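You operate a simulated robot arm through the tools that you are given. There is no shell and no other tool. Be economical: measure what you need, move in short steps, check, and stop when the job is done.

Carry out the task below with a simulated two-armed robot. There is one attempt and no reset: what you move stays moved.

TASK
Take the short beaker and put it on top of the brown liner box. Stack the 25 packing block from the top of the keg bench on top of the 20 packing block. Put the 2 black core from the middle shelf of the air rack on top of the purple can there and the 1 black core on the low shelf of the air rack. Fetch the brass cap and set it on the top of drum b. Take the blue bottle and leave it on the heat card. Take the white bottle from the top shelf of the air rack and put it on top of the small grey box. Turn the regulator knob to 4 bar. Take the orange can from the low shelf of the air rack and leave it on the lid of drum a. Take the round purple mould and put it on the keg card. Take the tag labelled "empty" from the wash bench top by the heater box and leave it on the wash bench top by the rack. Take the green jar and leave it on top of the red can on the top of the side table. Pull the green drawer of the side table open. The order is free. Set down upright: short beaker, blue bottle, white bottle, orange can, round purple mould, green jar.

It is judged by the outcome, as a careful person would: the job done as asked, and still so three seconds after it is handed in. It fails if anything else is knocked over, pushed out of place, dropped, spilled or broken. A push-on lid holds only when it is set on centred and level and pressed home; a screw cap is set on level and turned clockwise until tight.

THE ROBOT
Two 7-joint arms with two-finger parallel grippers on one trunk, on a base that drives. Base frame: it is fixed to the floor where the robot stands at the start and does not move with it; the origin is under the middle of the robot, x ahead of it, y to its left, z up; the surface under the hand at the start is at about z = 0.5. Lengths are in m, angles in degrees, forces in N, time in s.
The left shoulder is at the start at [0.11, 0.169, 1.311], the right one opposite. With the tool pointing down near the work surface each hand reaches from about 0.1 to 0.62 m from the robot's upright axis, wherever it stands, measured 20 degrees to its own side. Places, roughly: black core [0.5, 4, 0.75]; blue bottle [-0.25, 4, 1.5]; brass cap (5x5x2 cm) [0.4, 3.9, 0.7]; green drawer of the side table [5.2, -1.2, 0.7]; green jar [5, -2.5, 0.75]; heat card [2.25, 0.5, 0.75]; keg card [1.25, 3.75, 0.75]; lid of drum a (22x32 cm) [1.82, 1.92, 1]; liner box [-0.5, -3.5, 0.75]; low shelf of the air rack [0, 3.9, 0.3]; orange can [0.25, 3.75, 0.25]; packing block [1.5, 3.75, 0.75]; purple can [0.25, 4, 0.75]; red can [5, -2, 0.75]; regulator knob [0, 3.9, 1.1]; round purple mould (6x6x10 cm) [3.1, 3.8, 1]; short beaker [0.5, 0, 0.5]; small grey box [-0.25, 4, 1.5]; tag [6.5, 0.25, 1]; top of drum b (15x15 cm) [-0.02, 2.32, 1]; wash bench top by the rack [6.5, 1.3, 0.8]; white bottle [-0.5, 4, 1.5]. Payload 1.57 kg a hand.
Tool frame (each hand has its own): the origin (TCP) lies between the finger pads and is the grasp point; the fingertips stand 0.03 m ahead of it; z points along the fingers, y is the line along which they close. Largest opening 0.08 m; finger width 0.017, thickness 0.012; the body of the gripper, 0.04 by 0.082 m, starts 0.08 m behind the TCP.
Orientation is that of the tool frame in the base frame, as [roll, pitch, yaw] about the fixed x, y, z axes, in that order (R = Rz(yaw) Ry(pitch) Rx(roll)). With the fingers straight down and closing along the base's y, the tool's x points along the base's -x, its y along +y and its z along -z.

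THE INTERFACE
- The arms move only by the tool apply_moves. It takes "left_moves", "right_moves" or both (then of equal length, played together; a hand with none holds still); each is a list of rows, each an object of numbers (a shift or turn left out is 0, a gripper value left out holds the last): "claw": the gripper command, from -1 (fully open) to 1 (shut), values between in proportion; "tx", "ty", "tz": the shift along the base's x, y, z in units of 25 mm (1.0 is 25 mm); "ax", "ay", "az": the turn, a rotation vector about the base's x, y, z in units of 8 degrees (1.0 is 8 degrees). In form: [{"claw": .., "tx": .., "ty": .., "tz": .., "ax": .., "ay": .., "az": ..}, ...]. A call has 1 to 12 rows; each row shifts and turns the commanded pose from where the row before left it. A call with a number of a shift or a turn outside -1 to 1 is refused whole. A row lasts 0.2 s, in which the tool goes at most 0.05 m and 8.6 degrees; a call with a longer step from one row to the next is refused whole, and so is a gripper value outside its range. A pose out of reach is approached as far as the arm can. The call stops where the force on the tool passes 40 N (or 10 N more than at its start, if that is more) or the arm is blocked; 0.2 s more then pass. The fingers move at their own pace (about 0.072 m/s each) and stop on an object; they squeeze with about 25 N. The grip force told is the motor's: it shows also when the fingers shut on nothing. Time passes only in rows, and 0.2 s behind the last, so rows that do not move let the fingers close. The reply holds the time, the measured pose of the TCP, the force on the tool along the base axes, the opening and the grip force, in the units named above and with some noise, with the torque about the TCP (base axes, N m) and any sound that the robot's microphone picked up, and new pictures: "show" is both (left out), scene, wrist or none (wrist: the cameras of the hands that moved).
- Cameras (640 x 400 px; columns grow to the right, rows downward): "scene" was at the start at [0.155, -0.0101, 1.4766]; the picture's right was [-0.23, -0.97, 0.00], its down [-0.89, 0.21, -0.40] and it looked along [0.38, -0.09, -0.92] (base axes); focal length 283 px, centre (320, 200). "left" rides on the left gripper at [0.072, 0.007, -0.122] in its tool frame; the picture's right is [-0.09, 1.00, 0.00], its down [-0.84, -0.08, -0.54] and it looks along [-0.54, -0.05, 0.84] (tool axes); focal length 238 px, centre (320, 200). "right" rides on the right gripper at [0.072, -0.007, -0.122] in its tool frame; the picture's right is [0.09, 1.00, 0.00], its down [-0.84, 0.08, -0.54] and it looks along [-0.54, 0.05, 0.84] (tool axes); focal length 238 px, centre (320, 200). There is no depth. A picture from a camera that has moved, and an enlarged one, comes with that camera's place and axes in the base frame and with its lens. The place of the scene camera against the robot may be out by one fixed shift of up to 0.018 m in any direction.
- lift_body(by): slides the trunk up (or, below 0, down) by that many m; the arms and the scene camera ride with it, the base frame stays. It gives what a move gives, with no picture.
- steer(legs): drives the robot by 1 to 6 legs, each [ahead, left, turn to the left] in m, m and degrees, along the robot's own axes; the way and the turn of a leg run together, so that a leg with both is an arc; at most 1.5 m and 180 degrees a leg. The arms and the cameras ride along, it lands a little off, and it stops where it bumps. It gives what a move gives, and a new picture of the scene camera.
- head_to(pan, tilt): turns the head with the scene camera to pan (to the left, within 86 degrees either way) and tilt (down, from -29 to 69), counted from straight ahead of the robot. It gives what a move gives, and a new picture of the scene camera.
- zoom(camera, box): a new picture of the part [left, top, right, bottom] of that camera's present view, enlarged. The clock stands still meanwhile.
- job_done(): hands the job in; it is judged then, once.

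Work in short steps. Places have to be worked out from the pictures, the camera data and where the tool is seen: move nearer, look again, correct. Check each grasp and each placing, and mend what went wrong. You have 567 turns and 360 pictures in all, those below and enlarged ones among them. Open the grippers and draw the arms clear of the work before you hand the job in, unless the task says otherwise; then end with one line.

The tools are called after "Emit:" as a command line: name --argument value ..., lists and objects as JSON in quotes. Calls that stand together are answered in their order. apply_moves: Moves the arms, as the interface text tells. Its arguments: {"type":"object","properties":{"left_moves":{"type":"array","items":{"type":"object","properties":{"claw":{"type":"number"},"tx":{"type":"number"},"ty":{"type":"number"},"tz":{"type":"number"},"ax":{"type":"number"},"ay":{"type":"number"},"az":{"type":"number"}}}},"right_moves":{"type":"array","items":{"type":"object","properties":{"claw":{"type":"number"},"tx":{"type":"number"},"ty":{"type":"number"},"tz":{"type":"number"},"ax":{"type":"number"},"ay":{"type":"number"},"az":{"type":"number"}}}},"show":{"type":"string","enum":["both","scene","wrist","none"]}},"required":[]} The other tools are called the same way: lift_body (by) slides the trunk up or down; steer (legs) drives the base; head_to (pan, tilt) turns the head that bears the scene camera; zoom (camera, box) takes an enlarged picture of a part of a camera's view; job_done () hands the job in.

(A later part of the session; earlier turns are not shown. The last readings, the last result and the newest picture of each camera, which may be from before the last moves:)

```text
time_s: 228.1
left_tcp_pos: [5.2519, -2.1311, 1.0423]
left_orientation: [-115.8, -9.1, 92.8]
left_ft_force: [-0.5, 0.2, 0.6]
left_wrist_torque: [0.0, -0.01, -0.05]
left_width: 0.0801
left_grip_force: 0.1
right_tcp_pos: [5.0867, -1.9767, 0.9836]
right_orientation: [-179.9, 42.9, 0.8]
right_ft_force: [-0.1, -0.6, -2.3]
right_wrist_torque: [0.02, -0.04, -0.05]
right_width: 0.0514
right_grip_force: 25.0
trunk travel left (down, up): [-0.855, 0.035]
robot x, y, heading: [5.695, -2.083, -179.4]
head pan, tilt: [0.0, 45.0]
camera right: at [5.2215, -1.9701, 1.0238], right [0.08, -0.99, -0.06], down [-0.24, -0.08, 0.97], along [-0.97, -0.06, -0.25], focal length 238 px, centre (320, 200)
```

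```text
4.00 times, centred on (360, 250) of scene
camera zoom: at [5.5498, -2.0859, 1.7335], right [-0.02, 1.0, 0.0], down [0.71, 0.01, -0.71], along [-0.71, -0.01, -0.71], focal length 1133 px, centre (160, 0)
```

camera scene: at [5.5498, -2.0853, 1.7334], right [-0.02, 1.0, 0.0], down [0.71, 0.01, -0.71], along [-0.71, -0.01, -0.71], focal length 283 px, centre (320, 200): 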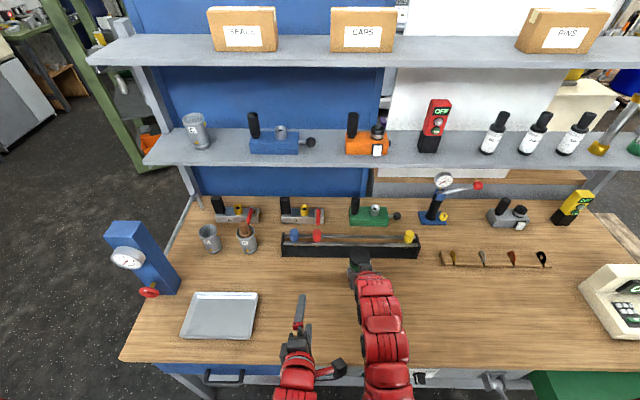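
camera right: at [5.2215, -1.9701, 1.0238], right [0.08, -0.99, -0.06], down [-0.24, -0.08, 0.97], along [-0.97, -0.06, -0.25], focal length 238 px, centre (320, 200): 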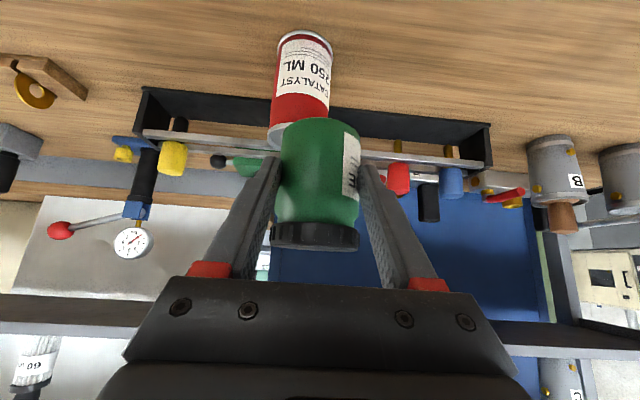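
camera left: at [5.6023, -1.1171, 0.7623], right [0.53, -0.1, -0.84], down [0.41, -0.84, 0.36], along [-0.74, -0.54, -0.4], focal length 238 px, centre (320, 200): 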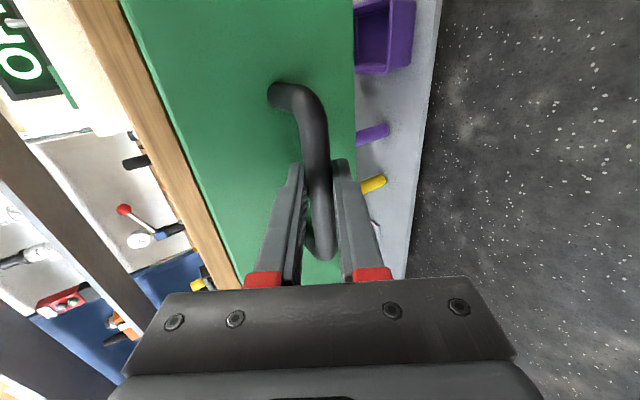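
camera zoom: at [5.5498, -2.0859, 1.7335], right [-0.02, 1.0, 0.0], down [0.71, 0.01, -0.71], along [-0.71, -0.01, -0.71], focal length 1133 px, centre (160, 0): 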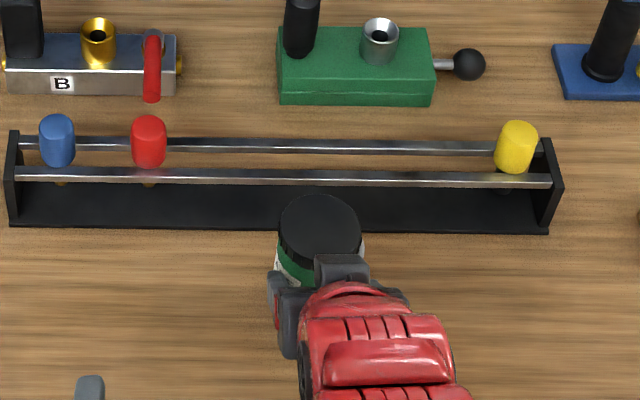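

Can centre (5.027, -1.958), top z≈0.913. I move the jar over it at hover height and then look.

Emit:
apply_moves --right_moves '[{"tx": -0.8, "ty": 0.38}, {"tx": -0.8, "ty": 0.37}, {"tx": -0.8}, {}, {"tz": -0.5}, {}]' --show "wrist"

Emit:
zoom --camera "right" --box '[220, 30, 420, 280]'

```text
time_s: 229.5
left_tcp_pos: [5.2519, -2.1302, 1.0421]
left_orientation: [-116.0, -9.1, 92.8]
left_ft_force: [-0.4, -0.4, -0.4]
left_wrist_torque: [0.02, -0.03, -0.01]
left_width: 0.0799
left_grip_force: 0.0
right_tcp_pos: [5.0258, -1.9582, 0.9687]
right_orientation: [-179.9, 42.8, 0.8]
right_ft_force: [0.1, -0.7, -1.7]
right_wrist_torque: [0.0, -0.03, 0.0]
right_width: 0.0515
right_grip_force: 25.0
trunk travel left (down, up): [-0.855, 0.035]
robot x, y, heading: [5.6955, -2.0824, -179.2]
head pan, tilt: [0.0, 45.0]
camera right: at [5.1619, -1.95, 1.0098], right [0.08, -0.99, -0.06], down [-0.24, -0.08, 0.97], along [-0.97, -0.06, -0.25], focal length 238 px, centre (320, 200)
```

right: 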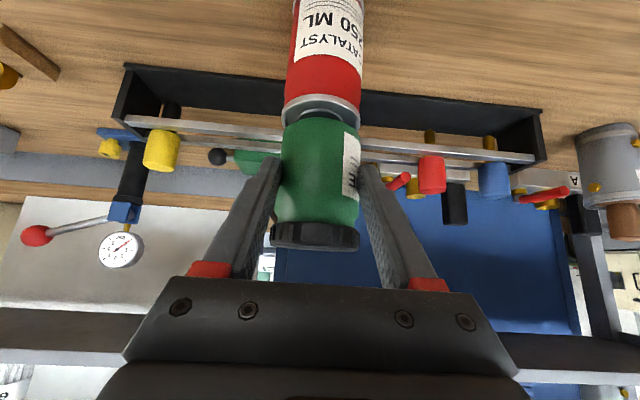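

```text
1.60 times, centred on (320, 155) of right
camera zoom: at [5.1619, -1.95, 1.0098], right [0.08, -0.99, -0.06], down [-0.24, -0.08, 0.97], along [-0.97, -0.06, -0.25], focal length 381 px, centre (320, 272)
```

zoom: 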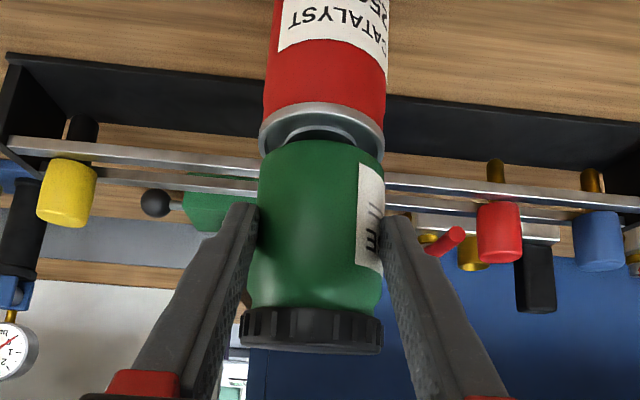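

Aligned sideways. I lower in small steps until contact.

Emit:
apply_moves --right_moves '[{"tz": -0.3}, {"tz": -0.15}, {}]' --show "none"

Emit:
apply_moves --right_moves '[{"tz": -0.14}, {}]' --show "none"

Emit:
apply_moves --right_moves '[{"tz": -0.14}, {}]' --show "wrist"

```text
time_s: 230.3
left_tcp_pos: [5.2534, -2.1308, 1.0429]
left_orientation: [-115.9, -9.1, 92.8]
left_ft_force: [-0.2, 0.2, -1.0]
left_wrist_torque: [-0.01, 0.01, -0.03]
left_width: 0.0798
left_grip_force: 0.1
right_tcp_pos: [5.0275, -1.9572, 0.962]
right_orientation: [180.0, 43.4, 0.8]
right_ft_force: [-3.6, -0.3, 17.1]
right_wrist_torque: [-0.07, 0.37, -0.01]
right_width: 0.0511
right_grip_force: 25.4
trunk travel left (down, up): [-0.855, 0.035]
robot x, y, heading: [5.6949, -2.086, -178.9]
head pan, tilt: [0.0, 45.0]
```

```text
time_s: 230.9
left_tcp_pos: [5.2529, -2.13, 1.0425]
left_orientation: [-115.8, -9.1, 92.7]
left_ft_force: [-0.1, -0.4, -0.6]
left_wrist_torque: [0.0, -0.01, 0.0]
left_width: 0.08
left_grip_force: 0.2
right_tcp_pos: [5.028, -1.9566, 0.9575]
right_orientation: [-180.0, 43.1, 0.8]
right_ft_force: [-2.7, -1.0, 20.4]
right_wrist_torque: [-0.15, 0.61, 0.01]
right_width: 0.0512
right_grip_force: 25.2
trunk travel left (down, up): [-0.855, 0.035]
robot x, y, heading: [5.6921, -2.0854, -179.2]
head pan, tilt: [0.0, 45.0]
```

```text
time_s: 231.5
left_tcp_pos: [5.2536, -2.1289, 1.0414]
left_orientation: [-115.9, -9.2, 92.8]
left_ft_force: [-0.3, -0.3, -0.5]
left_wrist_torque: [0.04, 0.01, -0.01]
left_width: 0.0801
left_grip_force: 0.1
right_tcp_pos: [5.0288, -1.958, 0.9532]
right_orientation: [-179.9, 43.0, 0.8]
right_ft_force: [-1.3, 0.8, 19.3]
right_wrist_torque: [-0.15, 0.51, -0.04]
right_width: 0.0515
right_grip_force: 24.9
trunk travel left (down, up): [-0.855, 0.035]
robot x, y, heading: [5.6947, -2.0866, -178.8]
head pan, tilt: [0.0, 45.0]
camera right: at [5.1638, -1.9507, 0.9934], right [0.08, -0.99, -0.06], down [-0.24, -0.08, 0.97], along [-0.97, -0.06, -0.25], focal length 238 px, centre (320, 200)
```

right: 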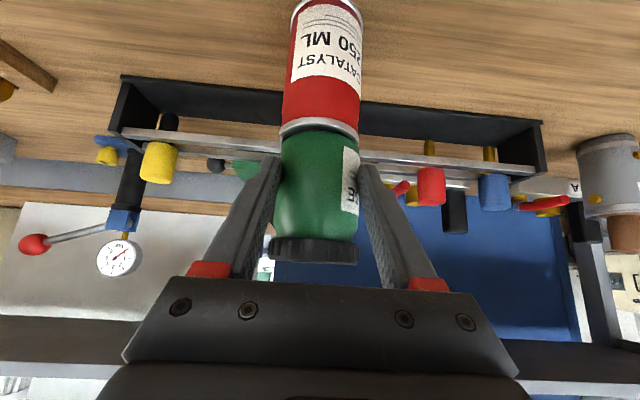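

Contact was at about 0.963 and the jar now rests on the can, having slid slightly in the grip. I enlarge the picture to check it is centred before releasing.

Emit:
zoom --camera "right" --box '[240, 60, 400, 280]'

```text
1.82 times, centred on (320, 170) of right
camera zoom: at [5.1638, -1.9507, 0.9934], right [0.08, -0.99, -0.06], down [-0.24, -0.08, 0.97], along [-0.97, -0.06, -0.25], focal length 433 px, centre (320, 254)
```

zoom: 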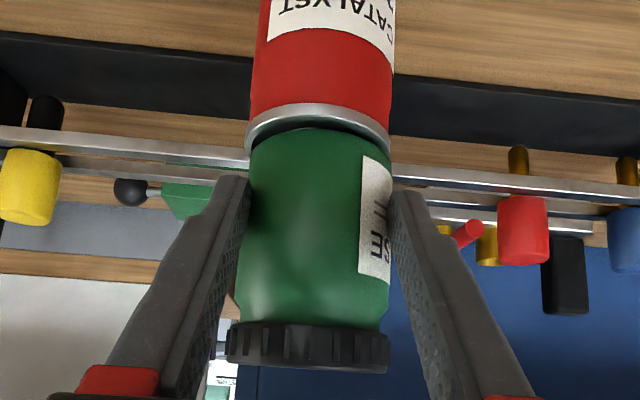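

It sits well. I relieve the pressure, open, and draw back along the tool axis.

Emit:
apply_moves --right_moves '[{"tz": 0.08}, {"claw": 0.3}, {"claw": -0.2}, {"claw": -1}, {}, {"tx": 0.6, "tz": 0.1}, {"tx": 0.8, "tz": 0.2}, {"tx": 0.8, "tz": 0.5}, {}]' --show "wrist"

```text
time_s: 233.5
left_tcp_pos: [5.2522, -2.1304, 1.042]
left_orientation: [-116.0, -9.0, 92.8]
left_ft_force: [-0.1, -0.3, -0.8]
left_wrist_torque: [-0.02, -0.05, -0.04]
left_width: 0.0801
left_grip_force: 0.0
right_tcp_pos: [5.0792, -1.9569, 0.975]
right_orientation: [-179.8, 42.8, 0.7]
right_ft_force: [-0.5, -0.4, -0.2]
right_wrist_torque: [0.01, -0.05, 0.0]
right_width: 0.0799
right_grip_force: 0.1
trunk travel left (down, up): [-0.855, 0.035]
robot x, y, heading: [5.6938, -2.0866, -178.9]
head pan, tilt: [0.0, 45.0]
camera right: at [5.2138, -1.95, 1.0153], right [0.08, -0.99, -0.06], down [-0.24, -0.08, 0.97], along [-0.97, -0.06, -0.25], focal length 238 px, centre (320, 200)
```

right: 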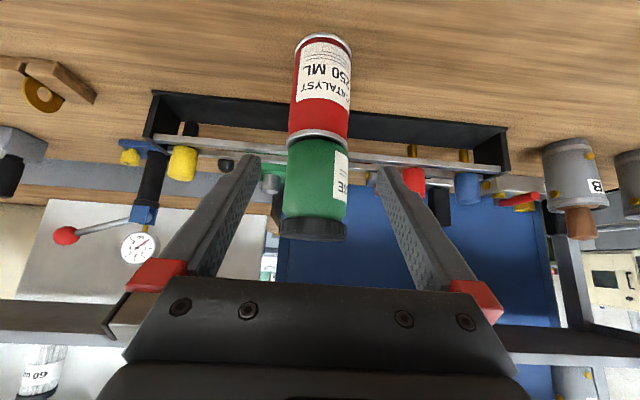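

The jar stands on the red can. I back off and turn to face -y, to check the small table I touched earlier.

Emit:
steer --legs '[[-0.32, -0.15, 0], [0, 0, 88]]'

Emit:
head_to --pan 0 --tilt 30

```text
time_s: 239.5
left_tcp_pos: [6.032, -2.3681, 1.0412]
left_orientation: [-116.0, -9.0, -179.9]
left_ft_force: [0.3, 0.3, -0.1]
left_wrist_torque: [0.01, -0.04, -0.01]
left_width: 0.08
left_grip_force: 0.0
right_tcp_pos: [5.8509, -2.5335, 0.9757]
right_orientation: [179.9, 42.9, 88.1]
right_ft_force: [-0.5, -0.9, 0.1]
right_wrist_torque: [0.01, 0.01, 0.01]
right_width: 0.0799
right_grip_force: 0.1
trunk travel left (down, up): [-0.855, 0.035]
robot x, y, heading: [6.0083, -1.9269, -91.6]
head pan, tilt: [0.0, 45.0]
camera scene: at [6.0216, -2.0831, 1.7334], right [-1.0, 0.03, 0.0], down [0.02, 0.71, -0.71], along [-0.02, -0.71, -0.71], focal length 283 px, centre (320, 200)
```

scene: 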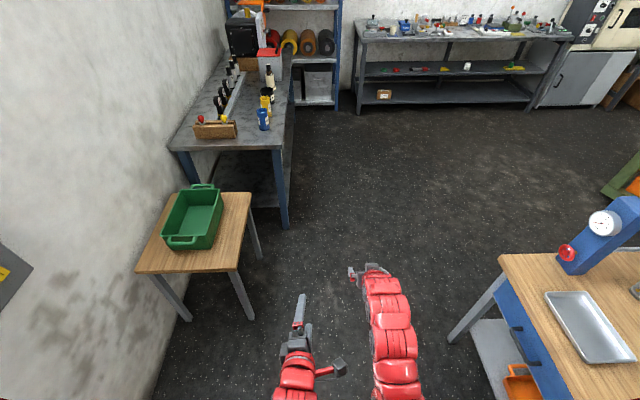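

```text
time_s: 240.3
left_tcp_pos: [6.032, -2.3688, 1.0413]
left_orientation: [-115.9, -9.0, -179.9]
left_ft_force: [-0.1, 1.2, 0.3]
left_wrist_torque: [-0.01, -0.02, -0.01]
left_width: 0.0799
left_grip_force: 0.1
right_tcp_pos: [5.8514, -2.5331, 0.9751]
right_orientation: [-179.9, 42.9, 88.1]
right_ft_force: [-0.2, -0.6, 0.3]
right_wrist_torque: [-0.01, -0.03, -0.01]
right_width: 0.0801
right_grip_force: 0.1
trunk travel left (down, up): [-0.855, 0.035]
robot x, y, heading: [6.0132, -1.9224, -91.7]
head pan, tilt: [0.0, 30.0]
camera scene: at [6.0214, -2.0921, 1.7559], right [-1.0, 0.03, 0.0], down [0.02, 0.5, -0.87], along [-0.03, -0.87, -0.5], focal length 283 px, centre (320, 200)
```

scene: 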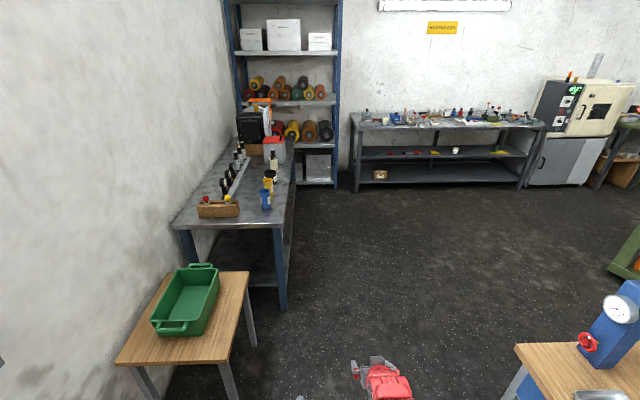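

The small table looks aligned and undisturbed. I now head north-west to the rest: back up past the drawer, turn west and cross the open floor.

Emit:
steer --legs '[[-1.2, -0.06, 1.7], [-1.1, 0, 0], [0, 0.0, -90], [0.1, -0.35, 0], [1.5, 0, 0]]'

Emit:
head_to --pan -50 --tilt 20

```text
time_s: 264.8
left_tcp_pos: [3.9038, 0.8621, 1.0414]
left_orientation: [-115.9, -9.1, 87.2]
left_ft_force: [0.7, -1.0, -0.3]
left_wrist_torque: [-0.01, -0.02, 0.0]
left_width: 0.0797
left_grip_force: 0.1
right_tcp_pos: [3.7489, 1.051, 0.9747]
right_orientation: [-180.0, 43.0, -4.9]
right_ft_force: [-0.2, 0.2, -0.3]
right_wrist_torque: [0.0, -0.01, 0.01]
right_width: 0.0799
right_grip_force: 0.0
trunk travel left (down, up): [-0.855, 0.035]
robot x, y, heading: [4.3486, 0.8632, 175.2]
head pan, tilt: [0.0, 30.0]
camera scene: at [4.1959, 0.8805, 1.756], right [0.08, 1.0, 0.0], down [0.5, -0.04, -0.87], along [-0.86, 0.07, -0.5], focal length 283 px, centre (320, 200)
```

scene: 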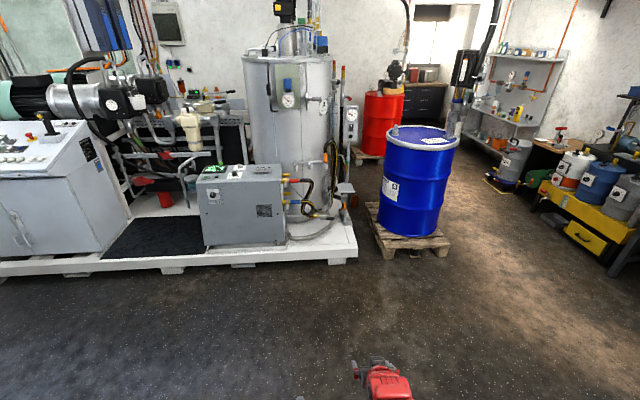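

```text
time_s: 265.9
left_tcp_pos: [3.9041, 0.8625, 1.0416]
left_orientation: [-115.9, -9.1, 87.2]
left_ft_force: [-0.5, 0.0, -0.8]
left_wrist_torque: [-0.02, -0.02, 0.02]
left_width: 0.08
left_grip_force: 0.1
right_tcp_pos: [3.7485, 1.0515, 0.9742]
right_orientation: [-180.0, 43.0, -4.8]
right_ft_force: [-0.2, 0.4, -0.1]
right_wrist_torque: [-0.03, 0.0, -0.02]
right_width: 0.0798
right_grip_force: 0.0
trunk travel left (down, up): [-0.855, 0.035]
robot x, y, heading: [4.3472, 0.8671, 175.6]
head pan, tilt: [-50.0, 20.0]
camera scene: at [4.2318, 0.9491, 1.7719], right [0.82, 0.58, 0.0], down [0.2, -0.28, -0.94], along [-0.54, 0.77, -0.34], focal length 283 px, centre (320, 200)
```

scene: 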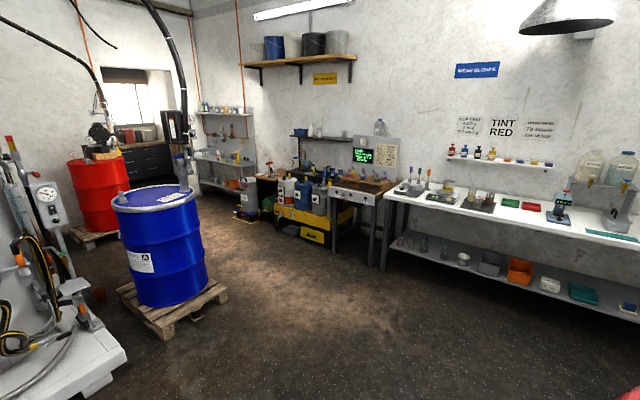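

Great overview: the white bench (mould), keg bench, air rack and drums. I drive to stand before the white bench, facing +y, to find the round purple mould.

Emit:
steer --legs '[[0, 0, -85.5], [0.9, 1.2, 0], [0.9, 0, 0]]'

Emit:
head_to --pan 0 --tilt 30

```text
time_s: 281.4
left_tcp_pos: [3.0998, 3.1207, 1.0417]
left_orientation: [-115.9, -9.1, 1.7]
left_ft_force: [0.1, 0.2, -0.1]
left_wrist_torque: [-0.01, -0.02, -0.01]
left_width: 0.0799
left_grip_force: 0.0
right_tcp_pos: [3.2764, 3.2894, 0.9741]
right_orientation: [180.0, 43.0, -90.4]
right_ft_force: [-0.1, 0.1, -0.2]
right_wrist_torque: [-0.01, -0.02, 0.05]
right_width: 0.0797
right_grip_force: 0.0
trunk travel left (down, up): [-0.855, 0.035]
robot x, y, heading: [3.1363, 2.6775, 89.9]
head pan, tilt: [-50.0, 20.0]
camera scene: at [3.2251, 2.821, 1.7721], right [0.64, -0.77, 0.0], down [-0.26, -0.22, -0.94], along [0.72, 0.6, -0.34], focal length 283 px, centre (320, 200)
```

scene: 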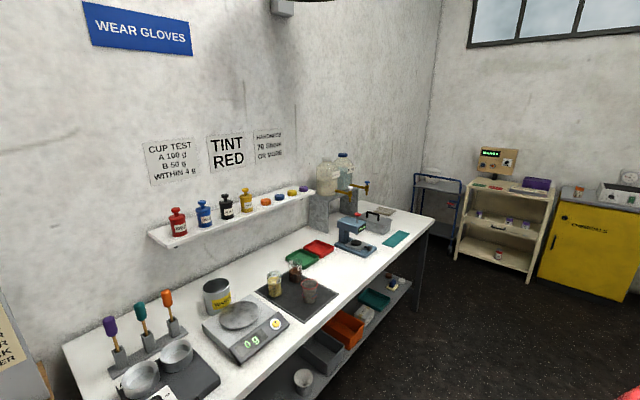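

```text
time_s: 282.6
left_tcp_pos: [3.1003, 3.1196, 1.0418]
left_orientation: [-115.8, -9.2, 1.8]
left_ft_force: [0.3, 0.3, 0.0]
left_wrist_torque: [0.0, 0.03, 0.01]
left_width: 0.08
left_grip_force: 0.0
right_tcp_pos: [3.2761, 3.2897, 0.9752]
right_orientation: [180.0, 43.0, -90.4]
right_ft_force: [0.3, 0.3, 0.2]
right_wrist_torque: [0.0, 0.01, -0.02]
right_width: 0.08
right_grip_force: 0.1
trunk travel left (down, up): [-0.855, 0.035]
robot x, y, heading: [3.1312, 2.6764, 89.9]
head pan, tilt: [0.0, 30.0]
camera scene: at [3.1539, 2.8522, 1.7559], right [1.0, 0.0, 0.0], down [0.0, -0.5, -0.87], along [0.0, 0.87, -0.5], focal length 283 px, centre (320, 200)
```

scene: 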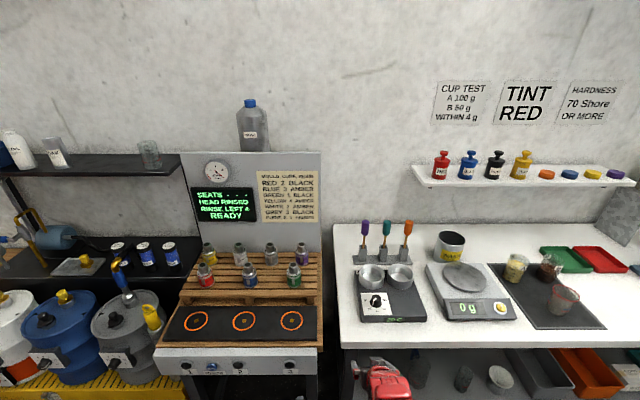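

I enlarge the wooden rack where small pots stand, to find the purple mould.

Emit:
zoom --camera "scene" --box '[170, 140, 410, 290]'

Emit:
zoom --camera "scene" --box '[0, 120, 180, 340]'

```text
2.67 times, centred on (290, 215) of scene
camera zoom: at [3.1539, 2.8522, 1.7559], right [1.0, 0.0, 0.0], down [0.0, -0.5, -0.87], along [0.0, 0.87, -0.5], focal length 755 px, centre (400, 160)
```

zoom: 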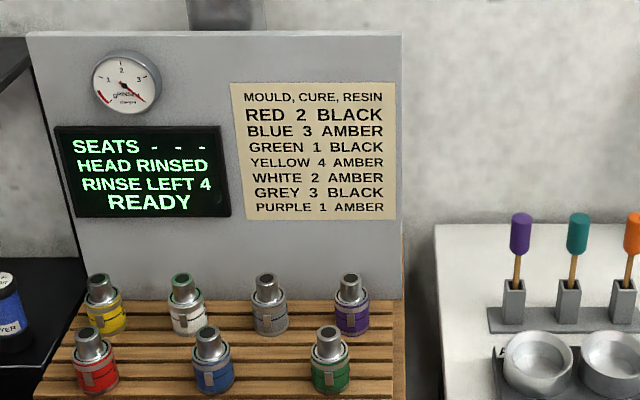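

```text
1.82 times, centred on (90, 230) of scene
camera zoom: at [3.1539, 2.8522, 1.7559], right [1.0, 0.0, 0.0], down [0.0, -0.5, -0.87], along [0.0, 0.87, -0.5], focal length 515 px, centre (738, 146)
```

zoom: 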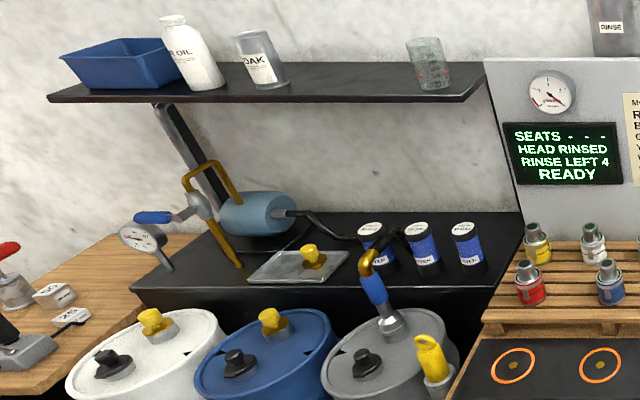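

The purple mould is the rightmost of the back row, near (3.08, 3.73). I will grasp it from above with the right hand, so I first straighten both hands and tuck the left one in.

Emit:
apply_moves --left_moves '[{"ax": -1}, {"ax": -1}, {"ax": -1}, {"ax": -1}, {"ax": -1}, {"ax": -1}, {"ax": -1}, {"ax": -1}, {"tz": -1}, {"tz": -1}, {"tz": -1}]' --right_moves '[{"ax": -0.9}, {"ax": -0.9}, {"ax": -0.9}, {"ax": -0.9}, {"ax": -0.9}, {"ax": -0.87}, {"tz": 0.5}, {}, {}, {}, {}]' --show "none"

```text
time_s: 285.0
left_tcp_pos: [3.1223, 3.1195, 0.9333]
left_orientation: [-131.6, -8.0, 4.1]
left_ft_force: [0.9, -0.4, 0.5]
left_wrist_torque: [0.02, 0.01, 0.01]
left_width: 0.0799
left_grip_force: 0.1
left hand out of reach, approached as far as the arm can: row 1, 2, 3, 4, 5, 6, 7, 8
right_tcp_pos: [3.276, 3.2892, 0.9875]
right_orientation: [-179.7, -0.1, -90.2]
right_ft_force: [0.1, -0.1, 0.6]
right_wrist_torque: [0.03, 0.01, 0.0]
right_width: 0.08
right_grip_force: 0.0
trunk travel left (down, up): [-0.855, 0.035]
robot x, y, heading: [3.1343, 2.6785, 89.7]
head pan, tilt: [0.0, 30.0]
```

Right hand is straight down. I keep rotating the left hand now that it is lower.

Emit:
apply_moves --left_moves '[{"tz": -1, "tx": -1}, {"tz": -1, "tx": -1}, {"ax": -1, "tx": -1}, {"ax": -1}, {"ax": -1}, {"ax": -1}, {"ax": -1}, {"ax": -1}, {}]' --show "none"

```text
time_s: 287.0
left_tcp_pos: [3.0494, 3.1196, 0.8835]
left_orientation: [-179.6, -2.2, 8.7]
left_ft_force: [-0.1, 0.2, 0.3]
left_wrist_torque: [0.04, 0.0, -0.03]
left_width: 0.08
left_grip_force: 0.0
right_tcp_pos: [3.2771, 3.2895, 0.9878]
right_orientation: [-179.7, -0.1, -90.3]
right_ft_force: [-0.5, 0.2, 0.1]
right_wrist_torque: [0.0, -0.03, -0.01]
right_width: 0.0802
right_grip_force: 0.0
trunk travel left (down, up): [-0.855, 0.035]
robot x, y, heading: [3.1366, 2.6795, 89.6]
head pan, tilt: [0.0, 30.0]
```

Emit:
apply_moves --left_moves '[{"tz": -1, "ty": -1}, {"tz": -1, "ty": -1}, {"ty": -1, "tz": -1, "tx": -0.5}, {"ty": -1, "tx": -0.5}, {"ty": -1, "tx": -0.5}, {"ty": -1, "az": -0.5}, {"ty": -1, "az": -0.5}, {}]' --show "none"

```text
time_s: 288.8
left_tcp_pos: [3.0097, 2.9452, 0.8077]
left_orientation: [-179.7, -2.4, 0.6]
left_ft_force: [0.7, -0.4, -0.1]
left_wrist_torque: [-0.09, -0.01, -0.02]
left_width: 0.0801
left_grip_force: 0.0
right_tcp_pos: [3.2757, 3.2904, 0.988]
right_orientation: [-179.6, -0.1, -90.3]
right_ft_force: [0.2, 0.0, -0.1]
right_wrist_torque: [0.01, -0.03, -0.01]
right_width: 0.08
right_grip_force: 0.0
trunk travel left (down, up): [-0.855, 0.035]
robot x, y, heading: [3.1349, 2.6774, 89.7]
head pan, tilt: [0.0, 30.0]
```

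Emit:
apply_moves --left_moves '[{"ty": -1}, {"ty": -1}, {"ty": -1}, {}]' --show "none"

Emit:
steer --legs '[[0.2, 0.13, 0]]'

Emit:
apply_moves --right_moves '[{"tz": 1}, {"tz": 1}, {"tz": 1}, {"tz": 1}, {"tz": 0.8}, {}]' --show "wrist"

```text
time_s: 290.0
left_tcp_pos: [3.0268, 2.9429, 0.8299]
left_orientation: [-172.4, -4.2, 0.8]
left_ft_force: [0.1, -0.4, 0.4]
left_wrist_torque: [0.02, 0.0, 0.0]
left_width: 0.08
left_grip_force: 0.1
right_tcp_pos: [3.2766, 3.2899, 0.9906]
right_orientation: [-179.7, -0.1, -90.3]
right_ft_force: [0.5, 0.5, -0.7]
right_wrist_torque: [-0.01, 0.01, -0.02]
right_width: 0.0801
right_grip_force: 0.1
trunk travel left (down, up): [-0.855, 0.035]
robot x, y, heading: [3.1366, 2.6752, 89.6]
head pan, tilt: [0.0, 30.0]
stopped in row 4 (left hand): the arm was blocked; the commanded pose is now the measured one
```

```text
time_s: 291.8
left_tcp_pos: [2.899, 3.1453, 0.8265]
left_orientation: [-172.5, -4.1, 0.6]
left_ft_force: [-0.1, -0.6, -0.5]
left_wrist_torque: [-0.01, -0.05, -0.02]
left_width: 0.0798
left_grip_force: 0.0
right_tcp_pos: [3.1516, 3.4915, 0.988]
right_orientation: [-179.7, 0.0, -90.6]
right_ft_force: [-0.5, -1.1, -0.4]
right_wrist_torque: [-0.02, -0.01, 0.04]
right_width: 0.08
right_grip_force: 0.1
trunk travel left (down, up): [-0.855, 0.035]
robot x, y, heading: [3.0096, 2.8814, 89.7]
head pan, tilt: [0.0, 30.0]
camera scene: at [3.0255, 3.0552, 1.756], right [1.0, -0.01, 0.0], down [0.0, -0.5, -0.87], along [0.01, 0.87, -0.5], focal length 283 px, centre (320, 200)
```

scene: 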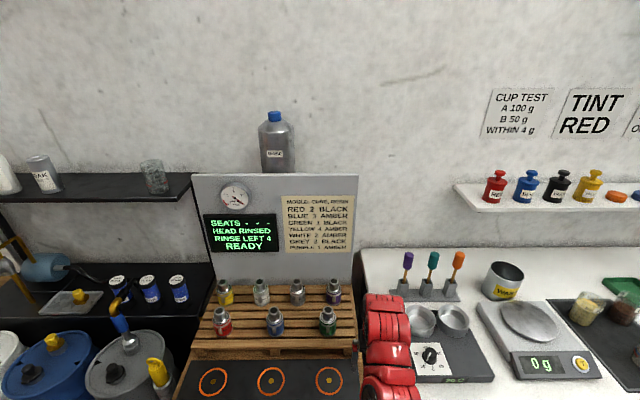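

```text
time_s: 293.2
left_tcp_pos: [2.8984, 3.1469, 0.8267]
left_orientation: [-172.4, -4.3, 0.6]
left_ft_force: [-0.2, 0.2, -0.2]
left_wrist_torque: [0.0, 0.02, 0.02]
left_width: 0.0802
left_grip_force: 0.1
right_tcp_pos: [3.1511, 3.5099, 1.0893]
right_orientation: [-179.7, 0.0, -90.7]
right_ft_force: [0.1, -0.6, 0.1]
right_wrist_torque: [-0.01, 0.0, 0.01]
right_width: 0.0798
right_grip_force: 0.0
right hand out of reach, approached as far as the arm can: row 4, 5
trunk travel left (down, up): [-0.855, 0.035]
robot x, y, heading: [3.0052, 2.881, 89.4]
head pan, tilt: [0.0, 30.0]
camera right: at [3.1547, 3.4366, 1.2118], right [-1.0, -0.08, -0.01], down [-0.07, 0.84, 0.54], along [-0.04, 0.54, -0.84], focal length 238 px, centre (320, 200)
```

right: 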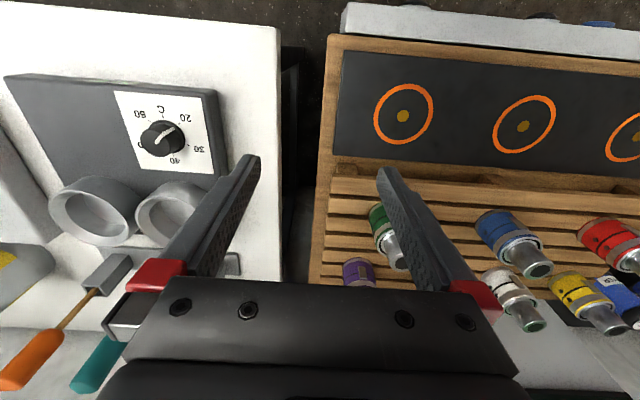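

Purple mould about (3.075, 3.72), rack top ≈0.95, mould tops ≈1.05. I raise the trunk fully and the hand further before going over the pots.

Emit:
lift_body --by 0.033

Emit:
steer --legs '[[0.1, 0, 0.4]]'

Emit:
apply_moves --right_moves '[{"tz": 0.8, "ty": 0.3}, {"tz": 0.8, "ty": 0.3}, {"tx": -0.9}, {"tx": -0.9}, {"tx": -0.9}, {}]' --show "wrist"

```text
time_s: 294.0
left_tcp_pos: [2.8998, 3.1468, 0.8604]
left_orientation: [-172.5, -4.3, 0.6]
left_ft_force: [0.6, 0.4, -0.2]
left_wrist_torque: [-0.01, 0.02, -0.01]
left_width: 0.0798
left_grip_force: 0.1
right_tcp_pos: [3.1513, 3.5102, 1.1229]
right_orientation: [-179.6, -0.1, -90.7]
right_ft_force: [1.2, -1.0, 0.3]
right_wrist_torque: [0.0, 0.02, -0.02]
right_width: 0.08
right_grip_force: 0.0
trunk travel left (down, up): [-0.888, 0.002]
robot x, y, heading: [3.0063, 2.8806, 89.4]
head pan, tilt: [0.0, 30.0]
```

```text
time_s: 295.1
left_tcp_pos: [2.8984, 3.2431, 0.8596]
left_orientation: [-172.6, -4.2, 1.0]
left_ft_force: [0.0, -0.3, 0.3]
left_wrist_torque: [0.01, 0.02, 0.0]
left_width: 0.0801
left_grip_force: 0.0
right_tcp_pos: [3.1459, 3.6086, 1.123]
right_orientation: [-179.7, -0.1, -90.2]
right_ft_force: [-0.8, 0.9, -0.1]
right_wrist_torque: [0.02, -0.03, 0.01]
right_width: 0.0801
right_grip_force: 0.0
trunk travel left (down, up): [-0.888, 0.002]
robot x, y, heading: [3.0028, 2.9745, 89.9]
head pan, tilt: [0.0, 30.0]
camera scene: at [3.0245, 3.1531, 1.7893], right [1.0, 0.0, 0.0], down [0.0, -0.5, -0.87], along [0.0, 0.87, -0.5], focal length 283 px, centre (320, 200)
```

scene: 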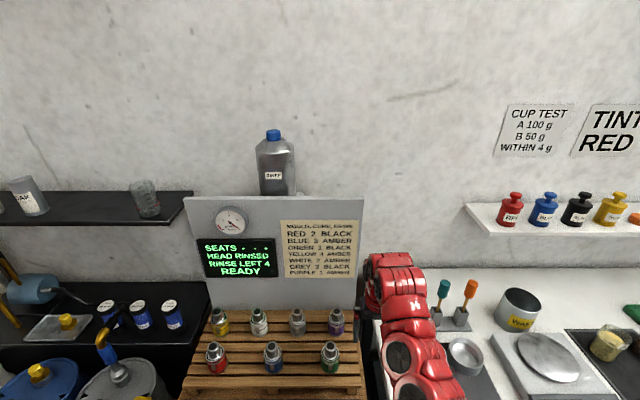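

```text
time_s: 296.5
left_tcp_pos: [2.8979, 3.2443, 0.861]
left_orientation: [-172.5, -4.4, 1.2]
left_ft_force: [0.6, -0.2, 0.3]
left_wrist_torque: [-0.01, 0.0, 0.03]
left_width: 0.08
left_grip_force: 0.0
right_tcp_pos: [3.0789, 3.6242, 1.1635]
right_orientation: [-179.7, -0.1, -90.2]
right_ft_force: [-0.2, -0.4, 0.3]
right_wrist_torque: [-0.03, 0.01, -0.02]
right_width: 0.0801
right_grip_force: 0.1
trunk travel left (down, up): [-0.888, 0.002]
robot x, y, heading: [3.007, 2.9808, 89.8]
head pan, tilt: [0.0, 30.0]
camera right: at [3.0838, 3.5517, 1.2859], right [-1.0, -0.09, 0.0], down [-0.08, 0.84, 0.54], along [-0.04, 0.54, -0.84], focal length 238 px, centre (320, 200)
```

right: 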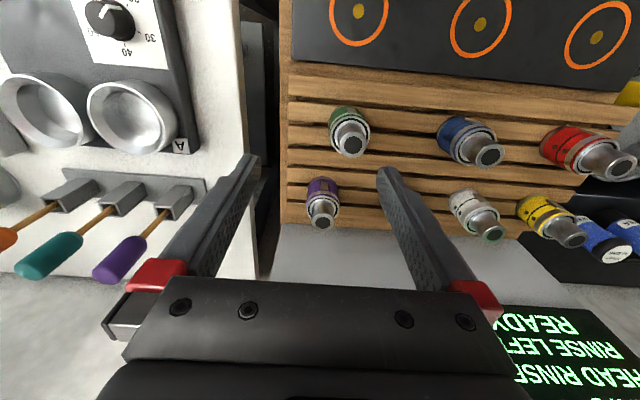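

Purple mould centre (3.069, 3.745), top ≈1.04. I drive 5 cm closer and reach over it, staying high.

Emit:
steer --legs '[[0.05, 0, 0]]'

Emit:
apply_moves --right_moves '[{"ty": 0.9, "tx": -0.2}, {"ty": 0.9, "tx": -0.2}, {"ty": 0.9}, {}]' --show "wrist"

```text
time_s: 297.5
left_tcp_pos: [2.8989, 3.2894, 0.8604]
left_orientation: [-172.2, -4.3, 0.9]
left_ft_force: [0.4, 0.5, 0.8]
left_wrist_torque: [0.05, -0.01, 0.01]
left_width: 0.08
left_grip_force: 0.1
right_tcp_pos: [3.0783, 3.6685, 1.1676]
right_orientation: [-179.7, 0.1, -90.3]
right_ft_force: [0.0, 0.2, 0.2]
right_wrist_torque: [0.07, -0.03, 0.03]
right_width: 0.08
right_grip_force: 0.0
trunk travel left (down, up): [-0.888, 0.002]
robot x, y, heading: [3.008, 3.0278, 90.0]
head pan, tilt: [0.0, 30.0]
camera scene: at [3.0243, 3.1953, 1.7898], right [1.0, 0.0, 0.0], down [0.0, -0.5, -0.87], along [0.0, 0.87, -0.5], focal length 283 px, centre (320, 200)
```

scene: 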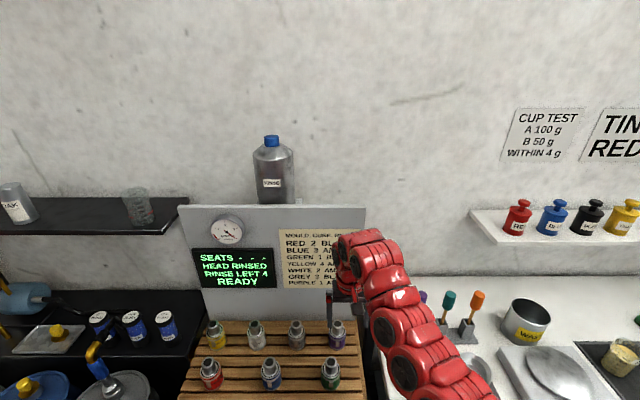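

```text
time_s: 298.5
left_tcp_pos: [2.8989, 3.2923, 0.8602]
left_orientation: [-172.4, -4.3, 1.1]
left_ft_force: [-0.5, -0.1, -0.1]
left_wrist_torque: [0.01, -0.02, 0.0]
left_width: 0.0802
left_grip_force: 0.0
right_tcp_pos: [3.0685, 3.7384, 1.1664]
right_orientation: [-179.8, 0.0, -90.4]
right_ft_force: [1.0, -0.3, 0.0]
right_wrist_torque: [-0.01, 0.02, 0.01]
right_width: 0.08
right_grip_force: 0.1
trunk travel left (down, up): [-0.888, 0.002]
robot x, y, heading: [3.0065, 3.0328, 89.9]
head pan, tilt: [0.0, 30.0]
camera right: at [3.0729, 3.6653, 1.2886], right [-1.0, -0.09, 0.0], down [-0.07, 0.84, 0.54], along [-0.04, 0.54, -0.84], focal length 238 px, centre (320, 200)
```

right: 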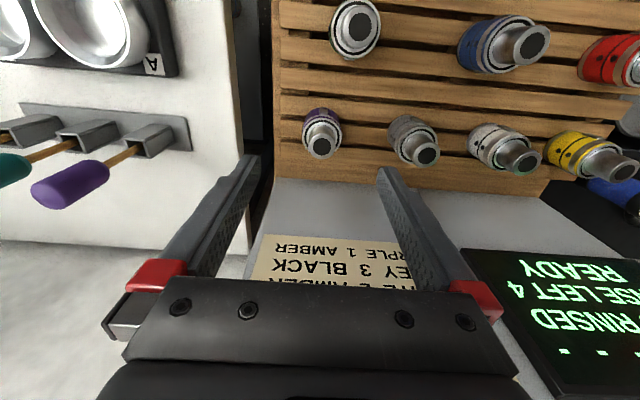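

Centre (3.070, 3.752). I correct by 12 mm and descend.

Emit:
apply_moves --right_moves '[{"ty": 0.5}, {"tz": -1}, {"tz": -1}, {"tz": -1}, {"tz": -1}, {"tz": -1}, {}]' --show "wrist"

```text
time_s: 300.1
left_tcp_pos: [2.8985, 3.2914, 0.8603]
left_orientation: [-172.6, -4.3, 1.1]
left_ft_force: [-0.5, -0.7, 0.4]
left_wrist_torque: [0.0, -0.02, -0.02]
left_width: 0.08
left_grip_force: 0.1
right_tcp_pos: [3.0693, 3.7244, 1.0571]
right_orientation: [-179.7, -0.1, -90.2]
right_ft_force: [0.1, -0.2, 0.4]
right_wrist_torque: [0.01, -0.01, -0.01]
right_width: 0.08
right_grip_force: 0.0
right hand out of reach, approached as far as the arm can: row 1, 5, 6
trunk travel left (down, up): [-0.888, 0.002]
robot x, y, heading: [3.006, 3.0305, 89.8]
head pan, tilt: [0.0, 30.0]
camera right: at [3.0745, 3.6522, 1.1794], right [-1.0, -0.09, -0.01], down [-0.08, 0.84, 0.54], along [-0.04, 0.54, -0.84], focal length 238 px, centre (320, 200)
```

right: 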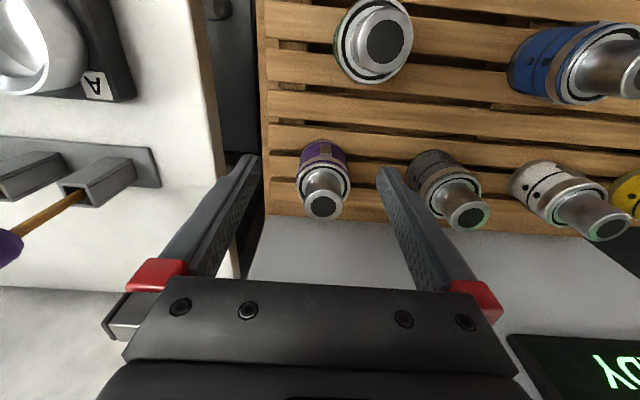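

The straight-down reach ends at y≈3.724. I tilt the tool about 20° forward to gain reach.

Emit:
apply_moves --right_moves '[{"ax": 0.9}, {"ax": 0.9}, {"ax": 0.9, "ty": 0.5}, {"ty": 0.6}, {}]' --show "wrist"

```text
time_s: 301.3
left_tcp_pos: [2.898, 3.2934, 0.8607]
left_orientation: [-172.5, -4.4, 1.1]
left_ft_force: [0.5, 0.5, -0.1]
left_wrist_torque: [0.01, -0.01, -0.01]
left_width: 0.0801
left_grip_force: 0.0
right_tcp_pos: [3.0702, 3.7512, 1.0559]
right_orientation: [-179.9, 21.6, -90.2]
right_ft_force: [-0.8, 0.7, -0.8]
right_wrist_torque: [0.02, -0.02, 0.02]
right_width: 0.0802
right_grip_force: 0.1
trunk travel left (down, up): [-0.888, 0.002]
robot x, y, heading: [3.0073, 3.0271, 89.7]
head pan, tilt: [0.0, 30.0]
camera right: at [3.0754, 3.6381, 1.1433], right [-1.0, -0.08, -0.04], down [-0.08, 0.58, 0.81], along [-0.04, 0.81, -0.58], focal length 238 px, centre (320, 200)
```

right: 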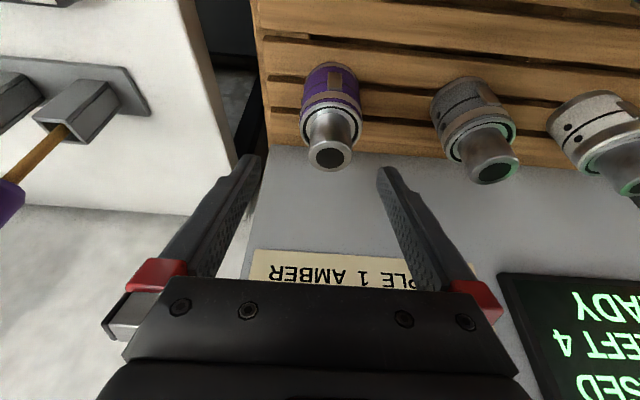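

Now the mould reads as (3.069, 3.74). I lower along it.

Emit:
apply_moves --right_moves '[{"ty": -0.4, "tz": -0.6}, {"tz": -0.9}, {"tz": -0.9}, {}]' --show "wrist"

```text
time_s: 302.3
left_tcp_pos: [2.8987, 3.2924, 0.86]
left_orientation: [-172.6, -4.1, 1.2]
left_ft_force: [1.0, -0.4, 0.4]
left_wrist_torque: [0.0, -0.01, 0.0]
left_width: 0.0799
left_grip_force: 0.1
right_tcp_pos: [3.0698, 3.742, 0.9978]
right_orientation: [-179.8, 21.5, -90.3]
right_ft_force: [0.4, -0.3, -0.5]
right_wrist_torque: [-0.05, -0.02, 0.0]
right_width: 0.0801
right_grip_force: 0.0
trunk travel left (down, up): [-0.888, 0.002]
robot x, y, heading: [3.0084, 3.0294, 90.0]
head pan, tilt: [0.0, 30.0]
camera right: at [3.0744, 3.628, 1.0839], right [-1.0, -0.08, -0.04], down [-0.08, 0.58, 0.81], along [-0.04, 0.81, -0.58], focal length 238 px, centre (320, 200)
```

right: 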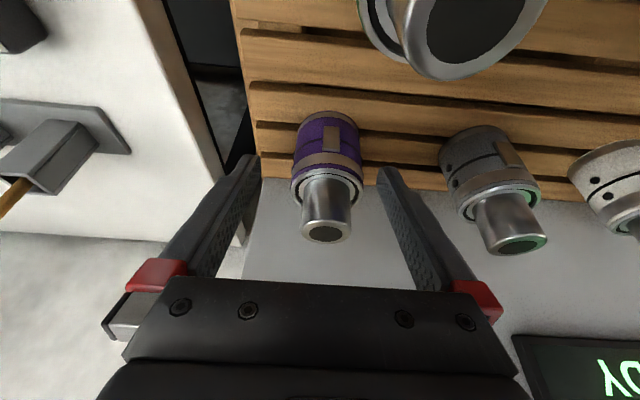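

Emit:
apply_moves --right_moves '[{"ty": -0.2, "tz": -0.5}, {"claw": 1}, {}, {}, {}]' --show "none"

Emit:
apply_moves --right_moves '[{"tz": 0.8}, {"tz": 0.8}, {"tz": 0.8}, {"tz": 0.8}, {"tz": 0.8}, {"tz": 0.8, "ty": -0.5}, {}]' --show "wrist"

```text
time_s: 303.5
left_tcp_pos: [2.8975, 3.2922, 0.8598]
left_orientation: [-172.5, -4.2, 1.1]
left_ft_force: [0.2, 0.1, -0.4]
left_wrist_torque: [0.0, 0.03, 0.01]
left_width: 0.0799
left_grip_force: 0.0
right_tcp_pos: [3.0705, 3.7353, 0.984]
right_orientation: [-179.8, 21.5, -90.3]
right_ft_force: [0.3, -0.5, -0.1]
right_wrist_torque: [-0.03, -0.01, 0.02]
right_width: 0.0001
right_grip_force: 21.0
trunk travel left (down, up): [-0.888, 0.002]
robot x, y, heading: [3.0072, 3.0298, 90.1]
head pan, tilt: [0.0, 30.0]
```

```text
time_s: 305.1
left_tcp_pos: [2.8973, 3.2926, 0.8598]
left_orientation: [-172.5, -4.3, 1.0]
left_ft_force: [-1.0, 0.2, 0.4]
left_wrist_torque: [0.04, -0.01, 0.01]
left_width: 0.0801
left_grip_force: 0.0
right_tcp_pos: [3.0688, 3.7365, 1.0966]
right_orientation: [-179.8, 21.4, -90.3]
right_ft_force: [0.6, -0.6, 0.3]
right_wrist_torque: [-0.01, -0.02, -0.04]
right_width: 0.0001
right_grip_force: 20.9
right hand out of reach, approached as far as the arm can: row 6
trunk travel left (down, up): [-0.888, 0.002]
robot x, y, heading: [3.0032, 3.0335, 90.1]
head pan, tilt: [0.0, 30.0]
camera right: at [3.0735, 3.6243, 1.1843], right [-1.0, -0.08, -0.04], down [-0.08, 0.58, 0.81], along [-0.04, 0.81, -0.59], focal length 238 px, centre (320, 200)
```

right: 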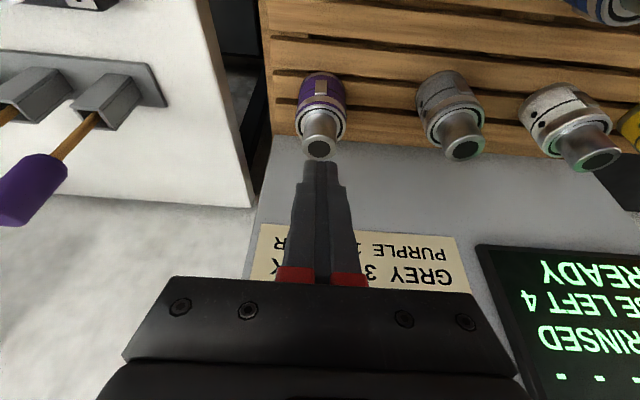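

The fingers closed on nothing. Re-triangulating over three views puts the mould at (3.066, 3.767), from z=0.895 to 1.01, so it is lower and further back. I reopen and move there.

Emit:
apply_moves --right_moves '[{"claw": -1, "tz": -0.4}, {}, {"ty": 0.6, "ax": 0.5}, {"ty": 0.65, "ax": 0.3}, {}]' --show "wrist"

```text
time_s: 306.3
left_tcp_pos: [2.8975, 3.2907, 0.8612]
left_orientation: [-172.5, -4.2, 1.1]
left_ft_force: [0.5, -0.6, 0.6]
left_wrist_torque: [-0.02, 0.0, 0.01]
left_width: 0.0802
left_grip_force: 0.1
right_tcp_pos: [3.0685, 3.7671, 1.0884]
right_orientation: [-179.9, 28.0, -90.4]
right_ft_force: [0.6, -0.4, 0.1]
right_wrist_torque: [0.01, -0.02, 0.01]
right_width: 0.0799
right_grip_force: 0.0
trunk travel left (down, up): [-0.888, 0.002]
robot x, y, heading: [3.0075, 3.0259, 89.8]
head pan, tilt: [0.0, 30.0]
camera right: at [3.0732, 3.645, 1.1627], right [-1.0, -0.08, -0.05], down [-0.08, 0.49, 0.87], along [-0.04, 0.87, -0.49], focal length 238 px, centre (320, 200)
```

right: 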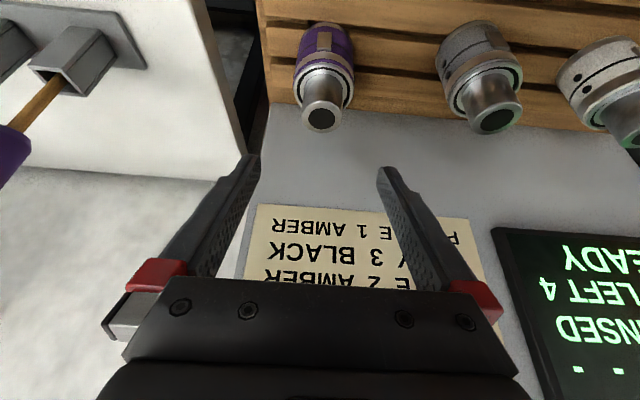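

Consistent: (3.068, 3.773). I descend to z≈0.945.

Emit:
apply_moves --right_moves '[{"tz": -0.9, "ty": 0.2}, {"tz": -0.95}, {"tz": -0.95}, {"tz": -0.95}, {"tz": -0.95}, {"tz": -0.8}, {}]' --show "wrist"

```text
time_s: 307.9
left_tcp_pos: [2.899, 3.2922, 0.8603]
left_orientation: [-172.5, -4.4, 1.1]
left_ft_force: [-0.3, 0.2, 0.9]
left_wrist_torque: [-0.03, 0.03, -0.01]
left_width: 0.0802
left_grip_force: 0.0
right_tcp_pos: [3.0676, 3.7732, 0.9485]
right_orientation: [-179.8, 27.9, -90.3]
right_ft_force: [-0.2, 0.0, 0.9]
right_wrist_torque: [0.0, 0.04, 0.01]
right_width: 0.0799
right_grip_force: 0.0
trunk travel left (down, up): [-0.888, 0.002]
robot x, y, heading: [3.0089, 3.0281, 89.8]
head pan, tilt: [0.0, 30.0]
camera right: at [3.0731, 3.652, 1.0224], right [-1.0, -0.08, -0.05], down [-0.08, 0.49, 0.87], along [-0.04, 0.87, -0.49], focal length 238 px, centre (320, 200)
```

right: 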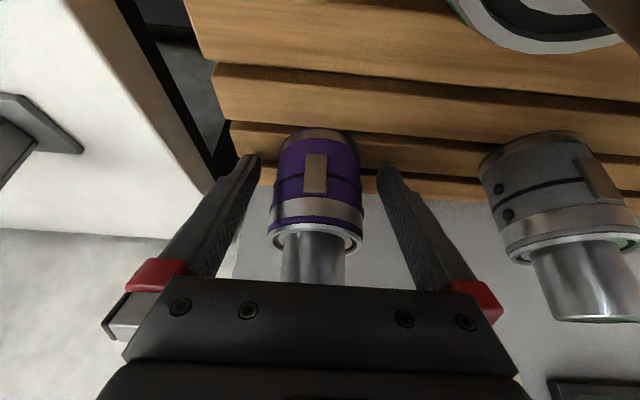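

The purple body is squarely between the fingers now. I close.

Emit:
apply_moves --right_moves '[{"claw": 1}, {}, {}, {}]' --show "none"

Emit:
apply_moves --right_moves '[{"tz": 0.8}, {"tz": 0.8}, {"tz": 0.8}, {"tz": 0.8}, {"tz": 0.8}, {"tz": 0.8}, {"tz": 0.8}, {}]' --show "wrist"

```text
time_s: 308.9
left_tcp_pos: [2.8985, 3.2921, 0.859]
left_orientation: [-172.6, -4.1, 1.1]
left_ft_force: [0.5, 0.1, 0.5]
left_wrist_torque: [0.02, 0.02, 0.01]
left_width: 0.08
left_grip_force: 0.2
right_tcp_pos: [3.0688, 3.7748, 0.9472]
right_orientation: [-179.7, 27.9, -90.3]
right_ft_force: [0.7, 0.4, 0.4]
right_wrist_torque: [-0.01, 0.04, -0.03]
right_width: 0.0532
right_grip_force: 25.1
trunk travel left (down, up): [-0.888, 0.002]
robot x, y, heading: [3.0053, 3.0305, 89.9]
head pan, tilt: [0.0, 30.0]
```

```text
time_s: 310.7
left_tcp_pos: [2.8987, 3.2918, 0.8595]
left_orientation: [-172.6, -4.4, 1.1]
left_ft_force: [-1.0, 1.2, -0.2]
left_wrist_torque: [-0.01, 0.0, 0.03]
left_width: 0.0803
left_grip_force: 0.1
right_tcp_pos: [3.0671, 3.7794, 1.0882]
right_orientation: [-179.8, 27.8, -90.2]
right_ft_force: [0.5, -0.2, -3.7]
right_wrist_torque: [-0.07, 0.01, 0.02]
right_width: 0.0531
right_grip_force: 25.2
right hand out of reach, approached as far as the arm can: row 7
trunk travel left (down, up): [-0.888, 0.002]
robot x, y, heading: [3.0061, 3.03, 89.8]
head pan, tilt: [0.0, 30.0]
camera right: at [3.0724, 3.6567, 1.1614], right [-1.0, -0.08, -0.05], down [-0.08, 0.49, 0.87], along [-0.04, 0.87, -0.49], focal length 238 px, centre (320, 200)
```

right: 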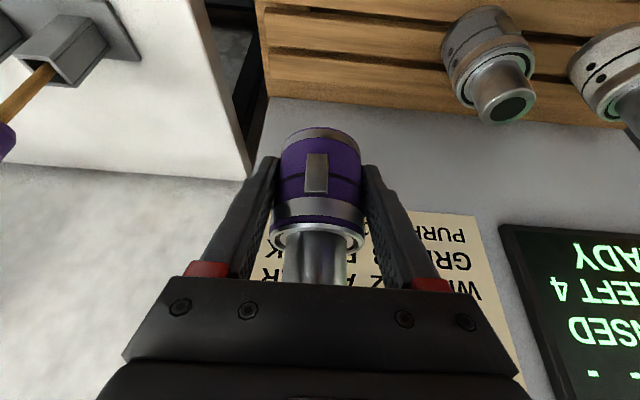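

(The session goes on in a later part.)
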